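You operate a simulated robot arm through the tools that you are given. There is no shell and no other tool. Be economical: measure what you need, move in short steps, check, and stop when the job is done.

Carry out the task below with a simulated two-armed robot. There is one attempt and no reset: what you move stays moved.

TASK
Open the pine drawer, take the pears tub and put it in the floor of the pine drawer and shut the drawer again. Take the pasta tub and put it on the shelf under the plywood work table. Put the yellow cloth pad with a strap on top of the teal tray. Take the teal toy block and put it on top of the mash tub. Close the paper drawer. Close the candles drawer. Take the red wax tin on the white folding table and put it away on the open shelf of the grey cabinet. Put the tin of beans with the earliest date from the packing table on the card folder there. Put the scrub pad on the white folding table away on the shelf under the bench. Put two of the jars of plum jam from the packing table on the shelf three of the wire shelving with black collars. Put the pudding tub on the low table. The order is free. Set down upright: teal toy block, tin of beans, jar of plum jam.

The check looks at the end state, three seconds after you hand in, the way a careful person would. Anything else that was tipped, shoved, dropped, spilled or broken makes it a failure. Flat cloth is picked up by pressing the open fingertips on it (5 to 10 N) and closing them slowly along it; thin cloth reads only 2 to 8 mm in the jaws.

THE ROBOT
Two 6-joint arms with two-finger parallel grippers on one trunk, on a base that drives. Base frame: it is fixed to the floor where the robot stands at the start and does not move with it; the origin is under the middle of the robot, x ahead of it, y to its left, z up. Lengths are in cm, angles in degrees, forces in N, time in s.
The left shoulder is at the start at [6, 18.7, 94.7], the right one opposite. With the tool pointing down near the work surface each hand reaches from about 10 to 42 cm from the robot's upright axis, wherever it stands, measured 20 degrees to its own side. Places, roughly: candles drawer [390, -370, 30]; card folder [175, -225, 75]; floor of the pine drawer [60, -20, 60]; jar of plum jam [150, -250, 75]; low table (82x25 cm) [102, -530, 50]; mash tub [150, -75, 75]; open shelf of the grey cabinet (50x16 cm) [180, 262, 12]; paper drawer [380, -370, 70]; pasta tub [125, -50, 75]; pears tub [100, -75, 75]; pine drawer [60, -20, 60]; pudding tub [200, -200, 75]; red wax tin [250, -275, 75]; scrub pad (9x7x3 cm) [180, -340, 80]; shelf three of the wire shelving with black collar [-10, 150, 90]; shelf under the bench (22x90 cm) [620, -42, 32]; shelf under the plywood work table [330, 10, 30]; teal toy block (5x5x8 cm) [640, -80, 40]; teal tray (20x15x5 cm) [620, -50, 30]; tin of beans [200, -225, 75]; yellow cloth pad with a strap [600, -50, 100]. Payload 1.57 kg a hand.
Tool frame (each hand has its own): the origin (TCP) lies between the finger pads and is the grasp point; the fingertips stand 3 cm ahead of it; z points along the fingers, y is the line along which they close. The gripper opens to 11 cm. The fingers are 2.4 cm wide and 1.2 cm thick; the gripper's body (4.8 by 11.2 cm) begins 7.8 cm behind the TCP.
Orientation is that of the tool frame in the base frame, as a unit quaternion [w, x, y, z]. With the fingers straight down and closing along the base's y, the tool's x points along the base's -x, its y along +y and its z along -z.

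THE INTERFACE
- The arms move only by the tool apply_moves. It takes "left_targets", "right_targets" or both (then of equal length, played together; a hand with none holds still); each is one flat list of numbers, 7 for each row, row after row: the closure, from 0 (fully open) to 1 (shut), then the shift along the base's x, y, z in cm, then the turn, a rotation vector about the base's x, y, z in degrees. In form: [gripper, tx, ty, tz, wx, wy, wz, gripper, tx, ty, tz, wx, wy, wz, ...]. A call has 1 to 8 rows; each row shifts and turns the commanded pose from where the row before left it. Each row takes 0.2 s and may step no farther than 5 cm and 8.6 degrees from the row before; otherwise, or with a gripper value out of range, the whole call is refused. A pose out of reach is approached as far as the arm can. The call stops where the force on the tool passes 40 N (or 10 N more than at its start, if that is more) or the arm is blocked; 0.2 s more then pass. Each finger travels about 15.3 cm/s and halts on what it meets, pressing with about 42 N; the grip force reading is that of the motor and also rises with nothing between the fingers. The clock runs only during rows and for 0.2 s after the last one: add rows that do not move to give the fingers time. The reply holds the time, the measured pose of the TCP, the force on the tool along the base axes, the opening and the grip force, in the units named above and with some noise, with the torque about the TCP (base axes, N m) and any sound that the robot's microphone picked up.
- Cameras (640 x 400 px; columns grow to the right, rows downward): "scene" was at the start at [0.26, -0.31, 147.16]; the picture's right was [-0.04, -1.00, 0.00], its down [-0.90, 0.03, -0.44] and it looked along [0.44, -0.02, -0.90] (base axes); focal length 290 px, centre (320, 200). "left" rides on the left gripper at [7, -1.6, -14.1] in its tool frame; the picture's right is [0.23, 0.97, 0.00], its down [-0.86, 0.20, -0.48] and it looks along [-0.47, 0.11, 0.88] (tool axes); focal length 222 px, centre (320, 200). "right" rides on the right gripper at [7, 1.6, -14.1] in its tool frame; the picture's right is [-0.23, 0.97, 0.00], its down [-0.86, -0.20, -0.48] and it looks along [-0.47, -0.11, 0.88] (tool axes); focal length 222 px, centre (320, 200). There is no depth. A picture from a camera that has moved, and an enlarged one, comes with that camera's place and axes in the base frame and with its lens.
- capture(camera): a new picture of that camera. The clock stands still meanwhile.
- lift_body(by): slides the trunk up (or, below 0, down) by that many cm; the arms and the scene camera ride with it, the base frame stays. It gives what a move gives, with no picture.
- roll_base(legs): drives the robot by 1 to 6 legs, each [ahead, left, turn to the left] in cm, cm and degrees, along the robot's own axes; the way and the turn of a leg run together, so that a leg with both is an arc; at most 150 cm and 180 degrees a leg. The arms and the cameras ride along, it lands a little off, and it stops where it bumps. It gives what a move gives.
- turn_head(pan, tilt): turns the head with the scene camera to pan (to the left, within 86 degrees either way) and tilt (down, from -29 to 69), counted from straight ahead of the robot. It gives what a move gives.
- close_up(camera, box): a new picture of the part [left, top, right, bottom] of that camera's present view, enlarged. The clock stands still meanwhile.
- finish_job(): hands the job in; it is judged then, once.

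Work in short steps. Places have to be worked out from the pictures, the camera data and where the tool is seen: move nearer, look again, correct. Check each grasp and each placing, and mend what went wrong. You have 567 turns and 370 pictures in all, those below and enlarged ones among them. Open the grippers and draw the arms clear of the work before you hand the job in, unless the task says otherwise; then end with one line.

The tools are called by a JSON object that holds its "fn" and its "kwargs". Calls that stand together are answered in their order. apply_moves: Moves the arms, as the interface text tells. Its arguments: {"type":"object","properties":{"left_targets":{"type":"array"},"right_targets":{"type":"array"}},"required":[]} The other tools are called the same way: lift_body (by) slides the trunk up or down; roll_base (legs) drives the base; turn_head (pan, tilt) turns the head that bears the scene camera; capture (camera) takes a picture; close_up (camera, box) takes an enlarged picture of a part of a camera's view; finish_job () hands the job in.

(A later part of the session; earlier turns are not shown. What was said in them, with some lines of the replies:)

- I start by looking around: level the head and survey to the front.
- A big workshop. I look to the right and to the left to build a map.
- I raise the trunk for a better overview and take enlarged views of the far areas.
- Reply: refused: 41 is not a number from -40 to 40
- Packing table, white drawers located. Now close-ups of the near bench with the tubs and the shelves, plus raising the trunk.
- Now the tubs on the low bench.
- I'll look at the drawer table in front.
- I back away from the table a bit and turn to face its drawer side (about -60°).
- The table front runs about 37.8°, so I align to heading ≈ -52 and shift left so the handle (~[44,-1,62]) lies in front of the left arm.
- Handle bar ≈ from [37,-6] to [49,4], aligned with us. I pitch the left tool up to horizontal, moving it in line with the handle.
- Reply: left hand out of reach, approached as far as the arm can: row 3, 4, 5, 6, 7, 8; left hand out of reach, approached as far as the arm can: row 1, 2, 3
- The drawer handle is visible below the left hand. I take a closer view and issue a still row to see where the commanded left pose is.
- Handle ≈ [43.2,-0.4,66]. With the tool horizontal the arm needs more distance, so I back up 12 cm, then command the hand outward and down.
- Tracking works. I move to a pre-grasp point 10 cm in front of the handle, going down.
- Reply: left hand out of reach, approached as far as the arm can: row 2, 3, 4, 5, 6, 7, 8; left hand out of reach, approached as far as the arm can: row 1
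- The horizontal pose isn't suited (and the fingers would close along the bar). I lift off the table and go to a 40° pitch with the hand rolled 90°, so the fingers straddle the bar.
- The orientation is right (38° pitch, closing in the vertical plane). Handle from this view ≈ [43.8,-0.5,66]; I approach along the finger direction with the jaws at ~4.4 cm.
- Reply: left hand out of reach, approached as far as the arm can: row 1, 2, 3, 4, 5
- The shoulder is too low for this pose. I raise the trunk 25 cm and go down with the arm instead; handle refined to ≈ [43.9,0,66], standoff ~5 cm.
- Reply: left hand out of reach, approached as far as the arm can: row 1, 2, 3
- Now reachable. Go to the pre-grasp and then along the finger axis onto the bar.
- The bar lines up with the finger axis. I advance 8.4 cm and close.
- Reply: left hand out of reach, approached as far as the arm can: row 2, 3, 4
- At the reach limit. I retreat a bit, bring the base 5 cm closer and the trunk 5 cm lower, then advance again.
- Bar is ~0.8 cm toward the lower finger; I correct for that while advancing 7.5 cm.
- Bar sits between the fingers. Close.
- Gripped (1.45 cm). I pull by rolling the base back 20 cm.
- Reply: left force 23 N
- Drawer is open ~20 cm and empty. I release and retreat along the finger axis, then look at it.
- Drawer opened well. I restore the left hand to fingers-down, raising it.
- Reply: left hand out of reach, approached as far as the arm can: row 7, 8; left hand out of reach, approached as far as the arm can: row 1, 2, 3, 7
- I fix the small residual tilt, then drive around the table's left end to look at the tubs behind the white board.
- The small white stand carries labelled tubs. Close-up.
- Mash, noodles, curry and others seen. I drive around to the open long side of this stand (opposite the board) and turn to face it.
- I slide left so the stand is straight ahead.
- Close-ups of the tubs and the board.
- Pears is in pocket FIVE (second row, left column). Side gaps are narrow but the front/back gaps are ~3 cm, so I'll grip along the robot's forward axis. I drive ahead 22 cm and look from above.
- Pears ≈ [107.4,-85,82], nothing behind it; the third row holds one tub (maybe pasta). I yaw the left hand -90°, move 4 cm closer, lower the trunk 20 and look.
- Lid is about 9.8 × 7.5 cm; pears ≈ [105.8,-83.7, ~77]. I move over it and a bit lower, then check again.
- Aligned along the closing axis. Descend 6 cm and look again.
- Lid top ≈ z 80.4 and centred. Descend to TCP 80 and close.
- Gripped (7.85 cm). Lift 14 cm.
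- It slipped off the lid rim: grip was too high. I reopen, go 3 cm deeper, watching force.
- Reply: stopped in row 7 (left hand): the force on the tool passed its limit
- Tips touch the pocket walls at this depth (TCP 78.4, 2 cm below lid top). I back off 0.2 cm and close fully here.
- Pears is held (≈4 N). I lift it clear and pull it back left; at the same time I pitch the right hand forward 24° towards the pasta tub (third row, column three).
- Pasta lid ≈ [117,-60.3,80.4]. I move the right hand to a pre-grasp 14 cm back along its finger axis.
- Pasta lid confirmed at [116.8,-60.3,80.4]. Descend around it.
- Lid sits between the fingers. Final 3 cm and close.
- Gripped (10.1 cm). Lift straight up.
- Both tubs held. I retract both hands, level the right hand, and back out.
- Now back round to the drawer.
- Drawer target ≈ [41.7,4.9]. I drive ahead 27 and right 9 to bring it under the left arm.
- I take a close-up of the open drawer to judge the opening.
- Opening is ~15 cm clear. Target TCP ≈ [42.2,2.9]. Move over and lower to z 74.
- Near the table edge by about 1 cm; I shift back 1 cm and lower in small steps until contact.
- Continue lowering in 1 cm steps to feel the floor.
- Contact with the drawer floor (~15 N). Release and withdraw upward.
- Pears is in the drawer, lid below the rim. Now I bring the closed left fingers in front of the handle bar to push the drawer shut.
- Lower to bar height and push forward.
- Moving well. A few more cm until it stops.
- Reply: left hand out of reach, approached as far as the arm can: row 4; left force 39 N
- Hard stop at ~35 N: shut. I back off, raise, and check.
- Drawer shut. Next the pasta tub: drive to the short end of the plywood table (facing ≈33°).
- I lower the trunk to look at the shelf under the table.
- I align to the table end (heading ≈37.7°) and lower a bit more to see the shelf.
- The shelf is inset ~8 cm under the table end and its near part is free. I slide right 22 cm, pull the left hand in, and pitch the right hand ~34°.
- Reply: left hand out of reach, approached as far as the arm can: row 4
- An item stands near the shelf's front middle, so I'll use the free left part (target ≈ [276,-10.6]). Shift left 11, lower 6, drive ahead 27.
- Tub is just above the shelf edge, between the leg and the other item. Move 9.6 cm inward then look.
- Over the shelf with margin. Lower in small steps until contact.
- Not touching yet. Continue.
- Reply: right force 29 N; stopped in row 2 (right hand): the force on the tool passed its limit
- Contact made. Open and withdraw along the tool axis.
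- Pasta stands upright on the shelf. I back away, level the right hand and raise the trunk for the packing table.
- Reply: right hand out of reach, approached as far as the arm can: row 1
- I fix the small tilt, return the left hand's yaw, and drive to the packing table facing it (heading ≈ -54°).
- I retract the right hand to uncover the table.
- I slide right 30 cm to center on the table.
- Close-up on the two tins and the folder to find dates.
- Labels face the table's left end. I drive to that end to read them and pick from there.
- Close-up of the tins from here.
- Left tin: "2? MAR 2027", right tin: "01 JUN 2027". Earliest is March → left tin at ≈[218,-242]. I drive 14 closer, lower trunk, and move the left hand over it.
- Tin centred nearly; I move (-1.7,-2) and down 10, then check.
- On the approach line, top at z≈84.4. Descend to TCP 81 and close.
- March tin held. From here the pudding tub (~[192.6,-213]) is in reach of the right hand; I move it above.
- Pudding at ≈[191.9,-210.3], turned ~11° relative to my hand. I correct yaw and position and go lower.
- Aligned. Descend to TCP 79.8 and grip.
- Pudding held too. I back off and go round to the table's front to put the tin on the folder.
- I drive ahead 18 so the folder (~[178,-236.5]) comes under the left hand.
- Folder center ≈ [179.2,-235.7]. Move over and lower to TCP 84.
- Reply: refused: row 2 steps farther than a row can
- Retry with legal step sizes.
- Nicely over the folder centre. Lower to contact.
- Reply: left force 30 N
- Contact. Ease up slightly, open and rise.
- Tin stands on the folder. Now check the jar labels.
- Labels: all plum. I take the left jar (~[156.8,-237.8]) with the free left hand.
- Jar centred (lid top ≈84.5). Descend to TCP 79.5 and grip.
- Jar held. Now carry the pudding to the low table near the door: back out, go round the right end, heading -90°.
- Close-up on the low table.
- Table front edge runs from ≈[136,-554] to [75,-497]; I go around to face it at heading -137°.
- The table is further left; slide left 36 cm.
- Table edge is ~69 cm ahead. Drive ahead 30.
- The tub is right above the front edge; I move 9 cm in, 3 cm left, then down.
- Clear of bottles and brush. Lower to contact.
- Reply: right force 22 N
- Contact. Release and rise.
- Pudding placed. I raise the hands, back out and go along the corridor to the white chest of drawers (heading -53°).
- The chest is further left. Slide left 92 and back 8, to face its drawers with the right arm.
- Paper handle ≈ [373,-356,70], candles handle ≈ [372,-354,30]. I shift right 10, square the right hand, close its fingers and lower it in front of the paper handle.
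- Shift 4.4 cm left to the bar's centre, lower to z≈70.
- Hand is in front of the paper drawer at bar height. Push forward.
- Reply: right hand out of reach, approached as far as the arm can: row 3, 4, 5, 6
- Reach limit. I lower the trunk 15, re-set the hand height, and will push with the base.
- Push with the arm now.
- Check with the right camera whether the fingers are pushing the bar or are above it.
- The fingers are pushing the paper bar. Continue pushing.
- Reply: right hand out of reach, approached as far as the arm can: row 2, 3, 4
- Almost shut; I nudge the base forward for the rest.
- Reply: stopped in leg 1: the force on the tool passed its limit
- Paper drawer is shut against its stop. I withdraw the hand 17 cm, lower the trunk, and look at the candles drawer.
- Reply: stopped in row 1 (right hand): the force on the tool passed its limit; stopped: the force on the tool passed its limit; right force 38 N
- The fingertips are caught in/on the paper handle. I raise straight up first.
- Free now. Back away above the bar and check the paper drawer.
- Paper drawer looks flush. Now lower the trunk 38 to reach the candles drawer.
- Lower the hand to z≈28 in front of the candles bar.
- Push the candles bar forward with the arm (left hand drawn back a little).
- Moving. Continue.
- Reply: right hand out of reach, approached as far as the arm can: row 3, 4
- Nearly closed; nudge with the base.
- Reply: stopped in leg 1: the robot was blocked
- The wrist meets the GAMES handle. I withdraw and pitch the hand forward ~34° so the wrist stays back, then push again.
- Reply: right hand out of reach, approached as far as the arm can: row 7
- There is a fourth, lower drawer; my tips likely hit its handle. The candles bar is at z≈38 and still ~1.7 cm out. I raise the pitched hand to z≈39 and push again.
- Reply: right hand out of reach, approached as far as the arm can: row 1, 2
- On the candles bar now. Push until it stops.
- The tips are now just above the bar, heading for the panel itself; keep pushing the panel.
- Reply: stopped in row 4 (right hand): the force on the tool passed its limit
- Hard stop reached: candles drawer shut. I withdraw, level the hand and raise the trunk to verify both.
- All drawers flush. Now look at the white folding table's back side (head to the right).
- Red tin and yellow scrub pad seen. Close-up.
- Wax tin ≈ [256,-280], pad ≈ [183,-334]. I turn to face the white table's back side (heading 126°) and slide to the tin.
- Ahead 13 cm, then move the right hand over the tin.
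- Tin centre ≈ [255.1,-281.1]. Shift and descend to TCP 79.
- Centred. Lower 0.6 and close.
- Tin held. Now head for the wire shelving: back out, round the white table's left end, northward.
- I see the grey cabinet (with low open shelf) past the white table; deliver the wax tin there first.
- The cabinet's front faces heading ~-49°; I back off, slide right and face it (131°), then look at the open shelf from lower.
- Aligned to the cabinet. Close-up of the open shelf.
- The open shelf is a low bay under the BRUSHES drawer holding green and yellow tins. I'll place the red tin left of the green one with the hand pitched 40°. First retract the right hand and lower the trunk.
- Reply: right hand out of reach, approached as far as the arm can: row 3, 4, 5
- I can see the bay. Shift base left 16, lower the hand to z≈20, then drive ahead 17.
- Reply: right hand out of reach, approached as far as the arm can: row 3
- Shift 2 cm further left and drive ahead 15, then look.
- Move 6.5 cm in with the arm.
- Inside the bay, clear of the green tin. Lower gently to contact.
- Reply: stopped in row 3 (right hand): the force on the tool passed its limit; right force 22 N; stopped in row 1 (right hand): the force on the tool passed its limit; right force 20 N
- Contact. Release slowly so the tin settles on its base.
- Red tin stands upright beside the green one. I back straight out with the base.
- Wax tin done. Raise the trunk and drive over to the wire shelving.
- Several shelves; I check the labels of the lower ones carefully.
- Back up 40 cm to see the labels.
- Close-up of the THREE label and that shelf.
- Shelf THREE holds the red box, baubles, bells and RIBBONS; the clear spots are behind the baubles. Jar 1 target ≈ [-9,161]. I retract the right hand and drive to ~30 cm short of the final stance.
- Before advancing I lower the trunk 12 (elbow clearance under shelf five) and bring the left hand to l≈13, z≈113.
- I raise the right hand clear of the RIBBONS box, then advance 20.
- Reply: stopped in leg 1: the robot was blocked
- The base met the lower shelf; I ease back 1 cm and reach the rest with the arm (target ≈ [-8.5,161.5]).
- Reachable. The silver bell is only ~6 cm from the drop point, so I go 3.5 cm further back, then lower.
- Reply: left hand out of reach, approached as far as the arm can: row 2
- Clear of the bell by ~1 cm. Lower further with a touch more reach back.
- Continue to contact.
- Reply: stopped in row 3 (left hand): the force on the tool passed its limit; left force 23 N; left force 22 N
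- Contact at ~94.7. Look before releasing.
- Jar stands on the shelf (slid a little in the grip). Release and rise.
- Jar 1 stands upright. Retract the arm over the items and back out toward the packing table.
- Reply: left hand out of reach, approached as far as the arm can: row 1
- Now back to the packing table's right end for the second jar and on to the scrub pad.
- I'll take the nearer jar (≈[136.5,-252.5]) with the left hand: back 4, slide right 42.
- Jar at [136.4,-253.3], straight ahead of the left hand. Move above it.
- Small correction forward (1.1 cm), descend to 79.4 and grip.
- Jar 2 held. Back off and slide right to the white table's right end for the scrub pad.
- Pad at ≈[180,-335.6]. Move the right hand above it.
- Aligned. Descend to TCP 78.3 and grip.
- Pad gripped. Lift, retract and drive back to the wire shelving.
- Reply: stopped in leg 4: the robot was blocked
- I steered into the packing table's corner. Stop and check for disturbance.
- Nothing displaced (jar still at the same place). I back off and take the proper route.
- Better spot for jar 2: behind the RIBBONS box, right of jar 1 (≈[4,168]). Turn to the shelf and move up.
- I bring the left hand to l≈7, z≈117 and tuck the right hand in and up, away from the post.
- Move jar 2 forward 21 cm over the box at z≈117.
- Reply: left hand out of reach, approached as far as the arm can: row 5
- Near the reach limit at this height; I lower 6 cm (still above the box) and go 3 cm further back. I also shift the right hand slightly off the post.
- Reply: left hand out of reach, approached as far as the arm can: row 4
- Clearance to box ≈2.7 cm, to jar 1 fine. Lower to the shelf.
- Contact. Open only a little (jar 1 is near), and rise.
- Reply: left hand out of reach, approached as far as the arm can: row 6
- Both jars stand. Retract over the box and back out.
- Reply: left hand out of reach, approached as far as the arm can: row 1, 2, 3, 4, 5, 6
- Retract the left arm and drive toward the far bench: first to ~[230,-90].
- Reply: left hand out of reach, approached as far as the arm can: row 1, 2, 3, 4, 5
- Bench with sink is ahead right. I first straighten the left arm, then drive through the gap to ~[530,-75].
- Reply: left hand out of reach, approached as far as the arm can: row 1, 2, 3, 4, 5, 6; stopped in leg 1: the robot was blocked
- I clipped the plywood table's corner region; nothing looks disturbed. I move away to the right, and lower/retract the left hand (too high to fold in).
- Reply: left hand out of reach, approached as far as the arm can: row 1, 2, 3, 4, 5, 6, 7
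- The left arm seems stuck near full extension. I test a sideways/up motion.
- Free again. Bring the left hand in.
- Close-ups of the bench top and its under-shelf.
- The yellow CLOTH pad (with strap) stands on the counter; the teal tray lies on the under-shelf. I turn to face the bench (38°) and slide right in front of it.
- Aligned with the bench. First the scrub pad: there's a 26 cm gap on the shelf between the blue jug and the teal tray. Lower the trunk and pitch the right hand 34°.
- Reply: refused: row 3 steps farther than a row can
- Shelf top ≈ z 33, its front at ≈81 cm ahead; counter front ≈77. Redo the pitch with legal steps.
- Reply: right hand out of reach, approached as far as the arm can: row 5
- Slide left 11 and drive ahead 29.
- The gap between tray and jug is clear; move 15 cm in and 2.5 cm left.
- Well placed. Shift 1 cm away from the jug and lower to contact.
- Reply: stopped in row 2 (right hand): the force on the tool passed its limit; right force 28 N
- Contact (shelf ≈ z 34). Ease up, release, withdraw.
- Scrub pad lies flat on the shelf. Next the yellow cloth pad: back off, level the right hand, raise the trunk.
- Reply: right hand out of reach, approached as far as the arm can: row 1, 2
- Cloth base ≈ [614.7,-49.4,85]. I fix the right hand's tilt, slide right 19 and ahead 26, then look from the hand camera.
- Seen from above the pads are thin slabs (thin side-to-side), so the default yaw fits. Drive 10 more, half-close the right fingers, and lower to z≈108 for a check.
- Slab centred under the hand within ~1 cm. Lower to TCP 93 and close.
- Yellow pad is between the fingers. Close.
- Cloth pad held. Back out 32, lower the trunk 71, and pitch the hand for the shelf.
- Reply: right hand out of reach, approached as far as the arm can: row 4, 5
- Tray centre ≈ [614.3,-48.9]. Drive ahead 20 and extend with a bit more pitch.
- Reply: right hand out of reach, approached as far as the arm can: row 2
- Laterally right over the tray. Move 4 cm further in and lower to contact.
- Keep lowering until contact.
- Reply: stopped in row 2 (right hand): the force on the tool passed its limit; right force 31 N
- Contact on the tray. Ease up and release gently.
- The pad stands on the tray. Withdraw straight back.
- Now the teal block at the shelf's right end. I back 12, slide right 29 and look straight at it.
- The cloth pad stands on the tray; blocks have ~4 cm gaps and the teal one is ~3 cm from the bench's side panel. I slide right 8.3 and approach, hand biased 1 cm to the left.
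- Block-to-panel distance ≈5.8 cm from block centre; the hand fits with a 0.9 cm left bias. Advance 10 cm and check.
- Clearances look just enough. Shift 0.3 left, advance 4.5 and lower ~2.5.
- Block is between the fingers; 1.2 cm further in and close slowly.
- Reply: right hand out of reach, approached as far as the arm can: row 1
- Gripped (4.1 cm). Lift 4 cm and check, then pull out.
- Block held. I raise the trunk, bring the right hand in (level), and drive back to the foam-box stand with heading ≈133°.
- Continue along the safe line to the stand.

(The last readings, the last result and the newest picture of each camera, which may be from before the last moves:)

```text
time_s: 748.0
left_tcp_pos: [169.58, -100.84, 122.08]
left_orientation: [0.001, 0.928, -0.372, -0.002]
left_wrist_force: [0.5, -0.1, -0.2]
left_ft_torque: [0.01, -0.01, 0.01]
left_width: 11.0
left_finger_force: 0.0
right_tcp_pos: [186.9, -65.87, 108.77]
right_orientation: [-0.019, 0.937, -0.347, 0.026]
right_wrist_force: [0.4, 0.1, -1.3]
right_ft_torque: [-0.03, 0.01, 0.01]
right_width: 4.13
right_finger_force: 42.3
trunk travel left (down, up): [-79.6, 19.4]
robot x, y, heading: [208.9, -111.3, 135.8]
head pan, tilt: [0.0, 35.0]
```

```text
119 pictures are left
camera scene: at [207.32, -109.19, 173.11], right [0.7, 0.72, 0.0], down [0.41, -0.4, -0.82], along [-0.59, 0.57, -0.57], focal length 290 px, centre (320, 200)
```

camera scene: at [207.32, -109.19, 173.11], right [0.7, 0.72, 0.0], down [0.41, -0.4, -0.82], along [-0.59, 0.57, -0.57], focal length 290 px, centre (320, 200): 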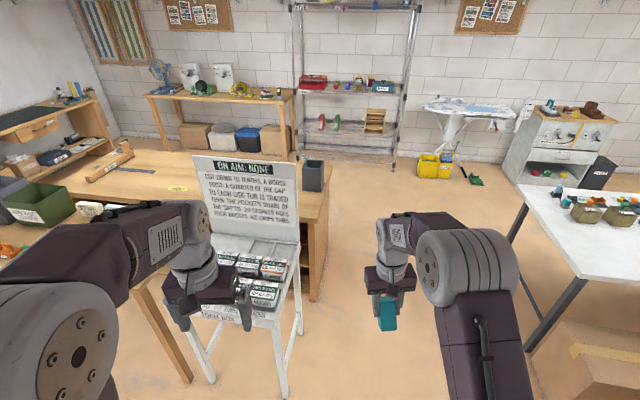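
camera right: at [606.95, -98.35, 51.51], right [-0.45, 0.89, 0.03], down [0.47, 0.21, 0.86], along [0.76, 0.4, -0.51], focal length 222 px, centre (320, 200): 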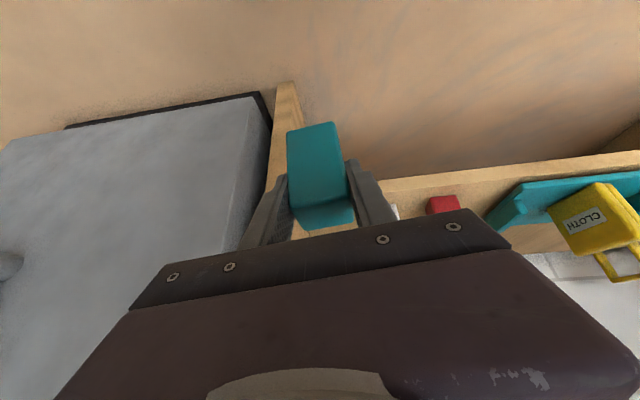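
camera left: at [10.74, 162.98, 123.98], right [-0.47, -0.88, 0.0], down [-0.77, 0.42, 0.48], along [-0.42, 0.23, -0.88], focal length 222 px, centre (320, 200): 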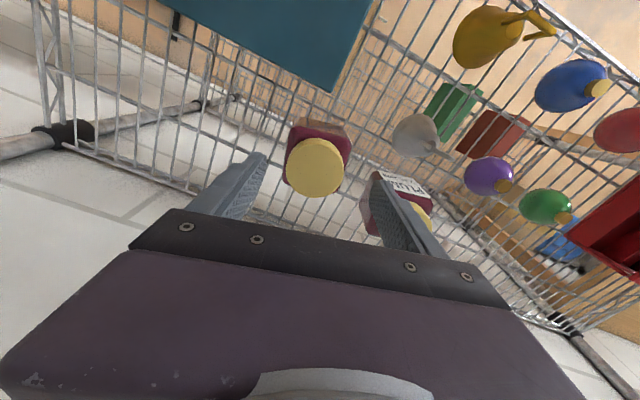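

Mash tub ≈ [142.3,-75.5]. Slide left 34, ahead 18, squared to 133.4°.

{"fn": "roll_base", "kwargs": {"legs": [[0, 0, -2.4], [0, 35, 0], [18, 0, 0]]}}

{"fn": "apply_moves", "kwargs": {"right_targets": [1, -1, 1, 0, 5.83, 5.52, 0, 1, -1, 1, 0, 5.83, 5.52, 0, 1, -1, 1, 0, 5.83, 5.52, 0, 1, -1, 1, 0, 5.83, 5.52, 0]}}

{"fn": "capture", "kwargs": {"camera": "right"}}

{"fn": "capture", "kwargs": {"camera": "scene"}}

```text
time_s: 751.8
left_tcp_pos: [131.83, -110.51, 122.15]
left_orientation: [-0.001, 0.921, -0.388, -0.003]
left_wrist_force: [-0.4, -0.8, -0.2]
left_ft_torque: [0.0, 0.0, 0.01]
left_width: 10.99
left_finger_force: 0.1
right_tcp_pos: [150.4, -76.07, 108.91]
right_orientation: [-0.02, 0.93, -0.366, 0.027]
right_wrist_force: [0.2, -0.4, -0.3]
right_ft_torque: [0.01, 0.02, 0.03]
right_width: 4.14
right_finger_force: 42.2
trunk travel left (down, up): [-79.6, 19.4]
robot x, y, heading: [170.64, -122.43, 133.6]
head pan, tilt: [0.0, 35.0]
```

```text
time_s: 752.8
left_tcp_pos: [131.56, -110.41, 121.99]
left_orientation: [0.0, 0.921, -0.39, -0.001]
left_wrist_force: [0.3, -1.0, 0.4]
left_ft_torque: [0.0, 0.02, 0.03]
left_width: 11.0
left_finger_force: 0.0
right_tcp_pos: [146.17, -72.1, 108.76]
right_orientation: [-0.135, 0.895, -0.36, -0.225]
right_wrist_force: [0.6, 0.1, -0.3]
right_ft_torque: [-0.02, -0.02, 0.03]
right_width: 4.12
right_finger_force: 42.4
trunk travel left (down, up): [-79.6, 19.4]
robot x, y, heading: [170.75, -122.12, 133.7]
head pan, tilt: [0.0, 35.0]
```

```text
118 pictures are left
camera right: at [153.78, -82.92, 117.43], right [-0.83, -0.55, 0.04], down [-0.26, 0.45, 0.86], along [-0.49, 0.7, -0.52], focal length 222 px, centre (320, 200)
```

right: 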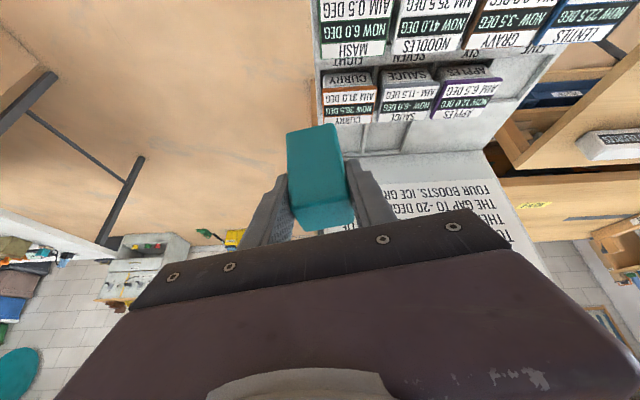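

```text
117 pictures are left
camera scene: at [168.88, -120.21, 173.11], right [0.72, 0.69, 0.0], down [0.4, -0.42, -0.82], along [-0.56, 0.59, -0.57], focal length 290 px, centre (320, 200)
```

scene: 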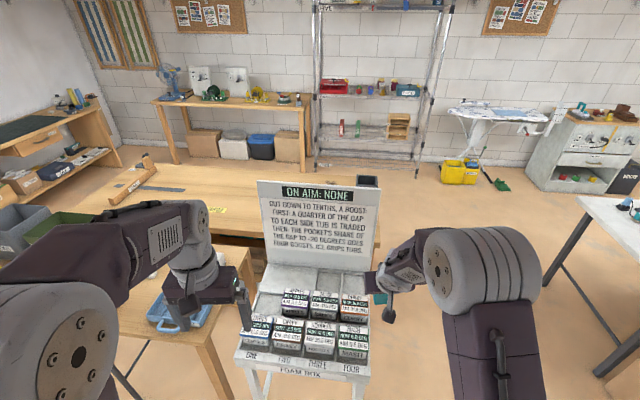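

Mash lid centre ≈ [140.7,-74.4,80.4]. Move the block above it and look.

{"fn": "apply_moves", "kwargs": {"right_targets": [1, -1.7, -0.9, -3, 0, 0, 0, 1, -1.7, -0.9, -3.5, 0, 0, 0, 1, -1.7, -0.9, -3.5, 0, 0, 0, 1, 0, 0, -3, 0, 0, 0]}}

{"fn": "capture", "kwargs": {"camera": "right"}}

{"fn": "close_up", "kwargs": {"camera": "scene", "box": [240, 240, 440, 390]}}

```text
time_s: 753.8
left_tcp_pos: [131.45, -110.33, 121.9]
left_orientation: [0.0, 0.921, -0.39, -0.001]
left_wrist_force: [0.7, -0.1, -0.1]
left_ft_torque: [-0.02, 0.0, -0.04]
left_width: 10.99
left_finger_force: 0.0
right_tcp_pos: [140.93, -74.67, 95.65]
right_orientation: [-0.136, 0.895, -0.361, -0.223]
right_wrist_force: [0.1, 0.4, -0.1]
right_ft_torque: [0.01, 0.01, 0.03]
right_width: 4.12
right_finger_force: 42.2
trunk travel left (down, up): [-79.6, 19.4]
robot x, y, heading: [171.07, -122.06, 133.9]
head pan, tilt: [0.0, 35.0]
```

```text
116 pictures are left
camera right: at [148.58, -85.56, 104.32], right [-0.83, -0.55, 0.03], down [-0.26, 0.45, 0.86], along [-0.49, 0.7, -0.52], focal length 222 px, centre (320, 200)
```

right: 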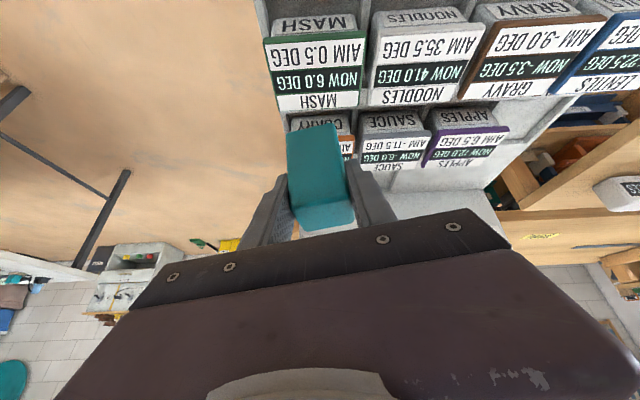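

```text
2.67 times, centred on (340, 315) of scene
camera zoom: at [168.78, -120.08, 173.11], right [0.72, 0.69, 0.0], down [0.4, -0.42, -0.82], along [-0.56, 0.59, -0.57], focal length 774 px, centre (267, -107)
```

zoom: 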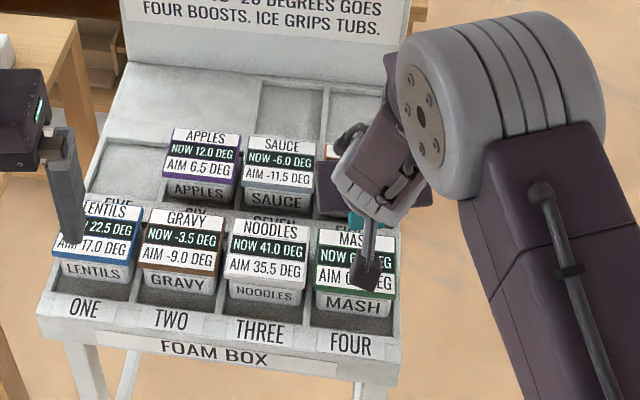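

Block is oriented as when it stood upright, over the lid centre. Lower 9 cm, then creep.

{"fn": "apply_moves", "kwargs": {"right_targets": [1, 0.3, -0.4, -3, 0, 0, 0, 1, 0, 0, -3, 0, 0, 0, 1, 0, 0, -2.5, 0, 0, 0]}}

{"fn": "capture", "kwargs": {"camera": "right"}}

```text
time_s: 754.6
left_tcp_pos: [131.55, -110.35, 122.07]
left_orientation: [0.0, 0.921, -0.39, -0.001]
left_wrist_force: [0.1, 0.0, 0.0]
left_ft_torque: [0.02, -0.03, 0.02]
left_width: 11.03
left_finger_force: 0.1
right_tcp_pos: [141.24, -75.21, 87.2]
right_orientation: [-0.135, 0.896, -0.36, -0.223]
right_wrist_force: [-0.1, 0.2, -0.5]
right_ft_torque: [-0.04, 0.01, -0.03]
right_width: 4.12
right_finger_force: 42.4
trunk travel left (down, up): [-79.6, 19.4]
robot x, y, heading: [170.99, -122.23, 133.7]
head pan, tilt: [0.0, 35.0]
```

```text
114 pictures are left
camera right: at [148.93, -86.06, 95.83], right [-0.83, -0.55, 0.03], down [-0.26, 0.45, 0.86], along [-0.49, 0.7, -0.52], focal length 222 px, centre (320, 200)
```

right: 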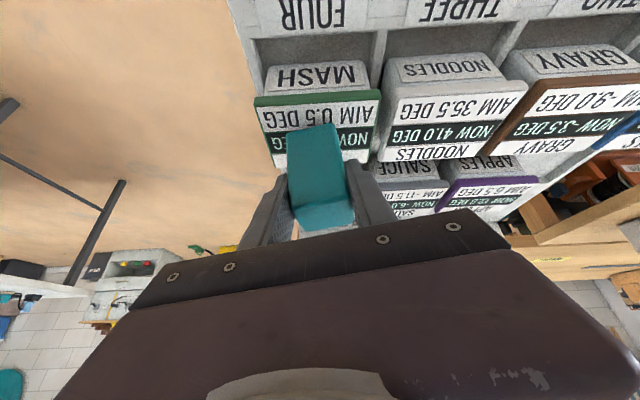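

Good alignment. Creep down.

{"fn": "apply_moves", "kwargs": {"right_targets": [1, 0, 0, -0.8, 0, 0, 0, 1, 0, 0, -0.6, 0, 0, 0]}}

{"fn": "apply_moves", "kwargs": {"right_targets": [1, 0, 0, -0.5, 0, 0, 0, 1, 0, 0, -0.4, 0, 0, 0]}}

```text
time_s: 755.2
left_tcp_pos: [131.72, -110.67, 122.15]
left_orientation: [-0.001, 0.921, -0.39, -0.003]
left_wrist_force: [-0.5, -0.6, 0.0]
left_ft_torque: [-0.02, 0.02, 0.01]
left_width: 11.0
left_finger_force: 0.0
right_tcp_pos: [141.3, -75.19, 86.16]
right_orientation: [-0.138, 0.894, -0.361, -0.228]
right_wrist_force: [3.0, 2.0, 29.8]
right_ft_torque: [-0.11, 0.24, 0.03]
right_width: 4.21
right_finger_force: 42.1
trunk travel left (down, up): [-79.6, 19.4]
robot x, y, heading: [170.73, -122.27, 133.7]
head pan, tilt: [0.0, 35.0]
```

```text
time_s: 755.8
left_tcp_pos: [131.82, -110.56, 122.24]
left_orientation: [0.0, 0.921, -0.39, -0.003]
left_wrist_force: [-0.1, 0.4, -0.1]
left_ft_torque: [0.04, 0.02, 0.0]
left_width: 11.0
left_finger_force: 0.0
right_tcp_pos: [141.46, -75.35, 84.98]
right_orientation: [-0.138, 0.895, -0.36, -0.225]
right_wrist_force: [2.5, 3.2, 27.9]
right_ft_torque: [-0.17, 0.34, -0.04]
right_width: 4.09
right_finger_force: 42.3
trunk travel left (down, up): [-79.6, 19.4]
robot x, y, heading: [170.79, -122.17, 133.6]
head pan, tilt: [0.0, 35.0]
```

Contact (28 N). Ease up slightly, look, then open gently.

{"fn": "apply_moves", "kwargs": {"right_targets": [1, 0, 0, 0.4, 0, 0, 0, 0.58, 0, 0, 0, 0, 0, 0, 0.45, 0, 0, 0, 0, 0, 0, 0.45, 0, 0, 0, 0, 0, 0]}}

{"fn": "capture", "kwargs": {"camera": "right"}}

```text
time_s: 756.8
left_tcp_pos: [131.54, -110.34, 121.96]
left_orientation: [0.001, 0.921, -0.389, -0.002]
left_wrist_force: [-0.1, -0.8, 0.0]
left_ft_torque: [0.01, 0.0, -0.02]
left_width: 11.02
left_finger_force: 0.1
right_tcp_pos: [141.53, -75.09, 85.24]
right_orientation: [-0.135, 0.895, -0.361, -0.223]
right_wrist_force: [0.4, 0.4, 0.1]
right_ft_torque: [0.04, -0.01, 0.01]
right_width: 6.07
right_finger_force: 0.0
trunk travel left (down, up): [-79.6, 19.4]
robot x, y, heading: [170.71, -122.3, 133.6]
head pan, tilt: [0.0, 35.0]
```

```text
113 pictures are left
camera right: at [148.97, -86.03, 93.95], right [-0.83, -0.55, 0.03], down [-0.26, 0.45, 0.85], along [-0.49, 0.7, -0.52], focal length 222 px, centre (320, 200)
```

right: 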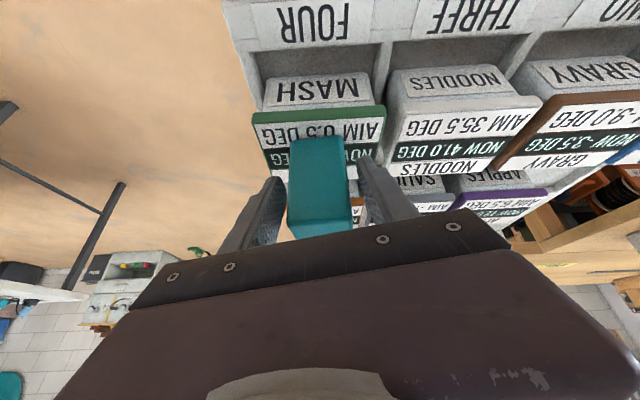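

Block stands on the mash lid. Withdraw back and up.

{"fn": "apply_moves", "kwargs": {"right_targets": [0.4, 1.1, -1.15, 0.5, 0, 0, 0, 0.4, 1.4, -1.45, 1, 0, 0, 0, 0.4, 2, -2.1, 1.5, 0, 0, 0, 0.4, 2.5, -2.6, 2, 0, 0, 0, 0.4, 2.5, -2.6, 3, 0, 0, 0]}}

{"fn": "capture", "kwargs": {"camera": "right"}}

{"fn": "close_up", "kwargs": {"camera": "scene", "box": [240, 240, 440, 390]}}

```text
time_s: 758.0
left_tcp_pos: [131.69, -110.57, 122.2]
left_orientation: [0.0, 0.921, -0.389, -0.002]
left_wrist_force: [0.0, -0.1, 0.2]
left_ft_torque: [0.0, 0.04, -0.01]
left_width: 11.0
left_finger_force: 0.0
right_tcp_pos: [148.88, -83.73, 94.64]
right_orientation: [-0.139, 0.897, -0.359, -0.218]
right_wrist_force: [0.0, -0.1, 0.3]
right_ft_torque: [-0.02, 0.01, 0.0]
right_width: 6.6
right_finger_force: 0.0
right hand out of reach, approached as far as the arm can: row 4, 5
trunk travel left (down, up): [-79.6, 19.4]
robot x, y, heading: [170.91, -122.09, 133.8]
head pan, tilt: [0.0, 35.0]
```

```text
112 pictures are left
camera right: at [156.36, -94.7, 103.31], right [-0.83, -0.55, 0.02], down [-0.27, 0.44, 0.85], along [-0.48, 0.71, -0.52], focal length 222 px, centre (320, 200)
```

right: 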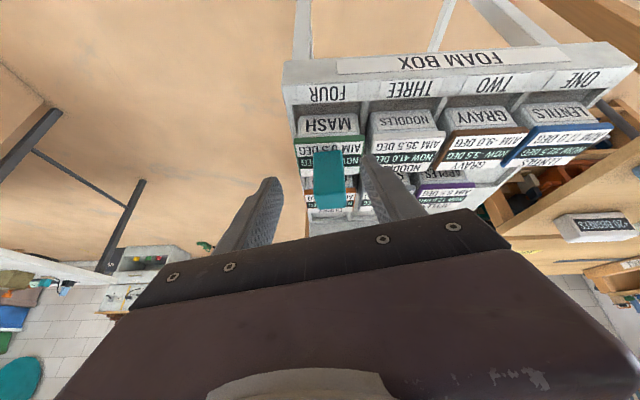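

```text
2.67 times, centred on (340, 315) of scene
camera zoom: at [168.95, -120.35, 173.1], right [0.72, 0.69, 0.0], down [0.4, -0.41, -0.82], along [-0.57, 0.59, -0.57], focal length 774 px, centre (267, -107)
```

zoom: 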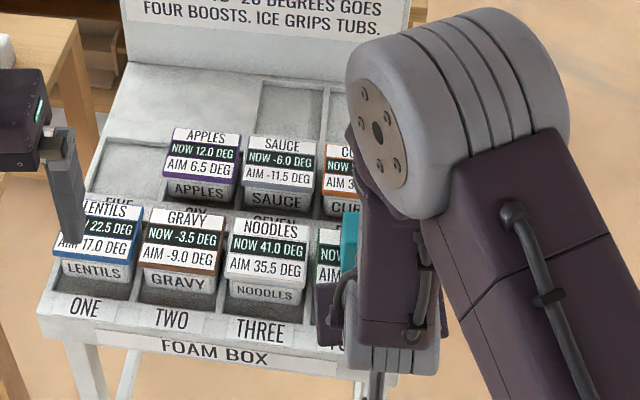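

Everything is placed. Back away, open the grippers and verify the block.

{"fn": "roll_base", "kwargs": {"legs": [[-30, 0, 0]]}}

{"fn": "apply_moves", "kwargs": {"left_targets": [0, 0, 0, 0, 0, 0, 0, 0, 0, 0, 0, 0, 0, 0], "right_targets": [0, 0, 0, 0, 0, 0, 0, 0, 0, 0, 0, 0, 0, 0]}}

{"fn": "turn_head", "kwargs": {"pan": 8, "tilt": 30}}

{"fn": "close_up", "kwargs": {"camera": "scene", "box": [220, 150, 460, 300]}}

{"fn": "turn_head", "kwargs": {"pan": 86, "tilt": 30}}

{"fn": "capture", "kwargs": {"camera": "scene"}}

```text
time_s: 760.0
left_tcp_pos: [152.18, -131.98, 121.98]
left_orientation: [0.001, 0.921, -0.39, -0.001]
left_wrist_force: [0.3, -0.7, 0.1]
left_ft_torque: [-0.02, 0.03, 0.03]
left_width: 11.0
left_finger_force: 0.2
right_tcp_pos: [169.32, -105.41, 94.41]
right_orientation: [-0.139, 0.897, -0.359, -0.217]
right_wrist_force: [0.9, -0.6, 0.1]
right_ft_torque: [0.0, 0.01, -0.01]
right_width: 6.59
right_finger_force: 0.0
trunk travel left (down, up): [-79.6, 19.4]
robot x, y, heading: [191.46, -143.9, 133.6]
head pan, tilt: [0.0, 35.0]
```

```text
time_s: 760.6
left_tcp_pos: [152.21, -132.14, 121.85]
left_orientation: [0.001, 0.921, -0.39, -0.002]
left_wrist_force: [0.0, 0.6, -0.3]
left_ft_torque: [0.02, 0.03, 0.0]
left_width: 11.0
left_finger_force: 0.1
right_tcp_pos: [169.55, -105.42, 94.47]
right_orientation: [-0.14, 0.896, -0.359, -0.219]
right_wrist_force: [-0.2, -0.4, 0.2]
right_ft_torque: [0.01, 0.0, 0.01]
right_width: 11.04
right_finger_force: 0.1
trunk travel left (down, up): [-79.6, 19.4]
robot x, y, heading: [191.32, -143.78, 133.8]
head pan, tilt: [0.0, 35.0]
```

```text
time_s: 761.3
left_tcp_pos: [152.14, -132.23, 122.03]
left_orientation: [0.001, 0.921, -0.39, -0.002]
left_wrist_force: [0.8, -0.4, 0.6]
left_ft_torque: [0.03, -0.02, 0.02]
left_width: 10.99
left_finger_force: 0.0
right_tcp_pos: [169.33, -105.44, 94.55]
right_orientation: [-0.14, 0.896, -0.36, -0.218]
right_wrist_force: [-0.5, -0.8, -0.1]
right_ft_torque: [0.03, 0.01, -0.03]
right_width: 11.01
right_finger_force: 0.0
trunk travel left (down, up): [-79.6, 19.4]
robot x, y, heading: [191.39, -143.88, 133.5]
head pan, tilt: [8.0, 30.0]
```

```text
2.67 times, centred on (340, 225) of scene
camera zoom: at [188.55, -142.72, 173.88], right [0.62, 0.78, 0.0], down [0.39, -0.31, -0.87], along [-0.68, 0.54, -0.5], focal length 774 px, centre (267, 133)
```

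zoom: 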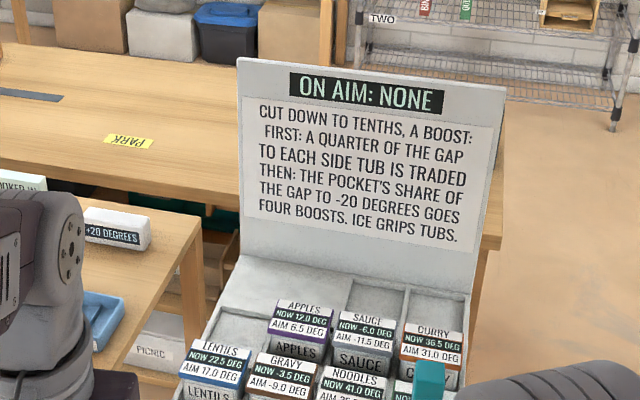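

```text
time_s: 762.8
left_tcp_pos: [152.21, -132.03, 122.08]
left_orientation: [0.001, 0.921, -0.391, -0.001]
left_wrist_force: [-0.3, -0.1, 0.6]
left_ft_torque: [0.0, -0.01, 0.03]
left_width: 11.0
left_finger_force: 0.1
right_tcp_pos: [169.54, -105.27, 94.52]
right_orientation: [-0.14, 0.897, -0.359, -0.218]
right_wrist_force: [-0.1, 0.6, -0.8]
right_ft_torque: [0.01, 0.0, 0.01]
right_width: 10.99
right_finger_force: 0.0
trunk travel left (down, up): [-79.6, 19.4]
robot x, y, heading: [191.17, -143.87, 133.7]
head pan, tilt: [85.9, 30.0]
```

```text
109 pictures are left
camera scene: at [188.62, -154.06, 173.89], right [-0.64, 0.77, 0.0], down [0.39, 0.32, -0.87], along [-0.67, -0.55, -0.5], focal length 290 px, centre (320, 200)
```

scene: 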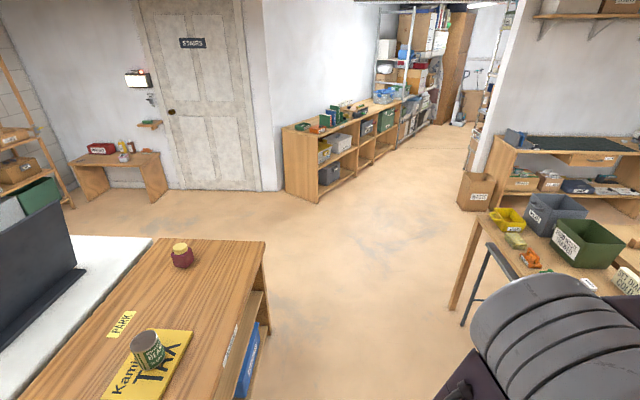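

One last look at the block and the wire shelf.

{"fn": "turn_head", "kwargs": {"pan": 8, "tilt": 42}}

{"fn": "close_up", "kwargs": {"camera": "scene", "box": [260, 150, 440, 270]}}

{"fn": "turn_head", "kwargs": {"pan": -5, "tilt": 15}}

{"fn": "close_up", "kwargs": {"camera": "scene", "box": [260, 120, 460, 250]}}

```text
time_s: 764.3
left_tcp_pos: [152.21, -132.09, 121.97]
left_orientation: [0.001, 0.921, -0.389, -0.001]
left_wrist_force: [0.4, 0.0, -0.2]
left_ft_torque: [0.0, -0.01, 0.01]
left_width: 11.03
left_finger_force: 0.0
right_tcp_pos: [169.49, -105.36, 94.57]
right_orientation: [-0.14, 0.896, -0.359, -0.219]
right_wrist_force: [0.0, -0.3, 0.8]
right_ft_torque: [0.01, 0.03, -0.02]
right_width: 11.0
right_finger_force: 0.1
trunk travel left (down, up): [-79.6, 19.4]
robot x, y, heading: [191.6, -144.05, 133.7]
head pan, tilt: [8.0, 42.0]
```

```text
3.33 times, centred on (350, 210) of scene
camera zoom: at [189.05, -143.13, 172.06], right [0.62, 0.78, 0.0], down [0.52, -0.42, -0.74], along [-0.58, 0.46, -0.67], focal length 968 px, centre (220, 167)
```

zoom: 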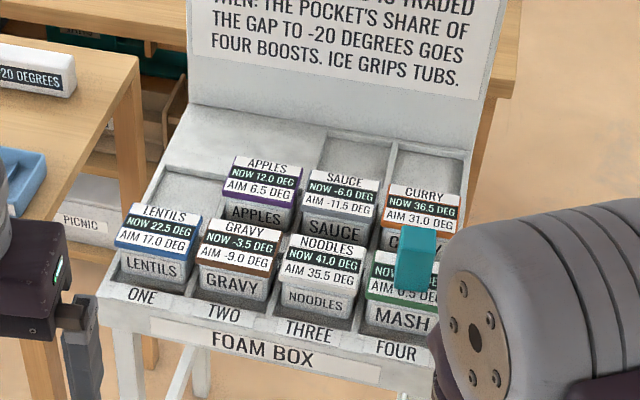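

```text
time_s: 765.2
left_tcp_pos: [152.25, -132.1, 122.01]
left_orientation: [0.001, 0.921, -0.391, -0.001]
left_wrist_force: [-0.4, 0.5, -0.2]
left_ft_torque: [0.01, 0.0, -0.01]
left_width: 11.01
left_finger_force: 0.1
right_tcp_pos: [169.53, -105.29, 94.47]
right_orientation: [-0.14, 0.896, -0.359, -0.219]
right_wrist_force: [-0.1, 0.0, 0.4]
right_ft_torque: [-0.05, 0.05, -0.03]
right_width: 10.97
right_finger_force: 0.0
trunk travel left (down, up): [-79.6, 19.4]
robot x, y, heading: [191.5, -144.0, 133.6]
head pan, tilt: [-5.0, 15.0]
```

```text
3.08 times, centred on (360, 185) of scene
camera zoom: at [189.78, -141.03, 176.3], right [0.78, 0.62, 0.0], down [0.16, -0.2, -0.97], along [-0.6, 0.76, -0.26], focal length 894 px, centre (197, 246)
```

zoom: 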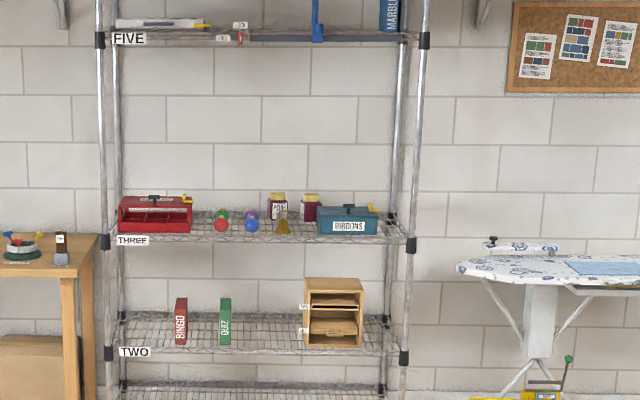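

The block stands upright on the mash tub. Both jars stand on shelf three, the grippers are open and the arms are clear, so I hand in.

{"fn": "finish_job", "kwargs": {}}

```text
The job is handed in.
```

All eleven items of the task are placed or closed as asked, and the job is handed in. The base bumped the packing table, the plywood table and the wire shelving while driving; I saw nothing displaced.
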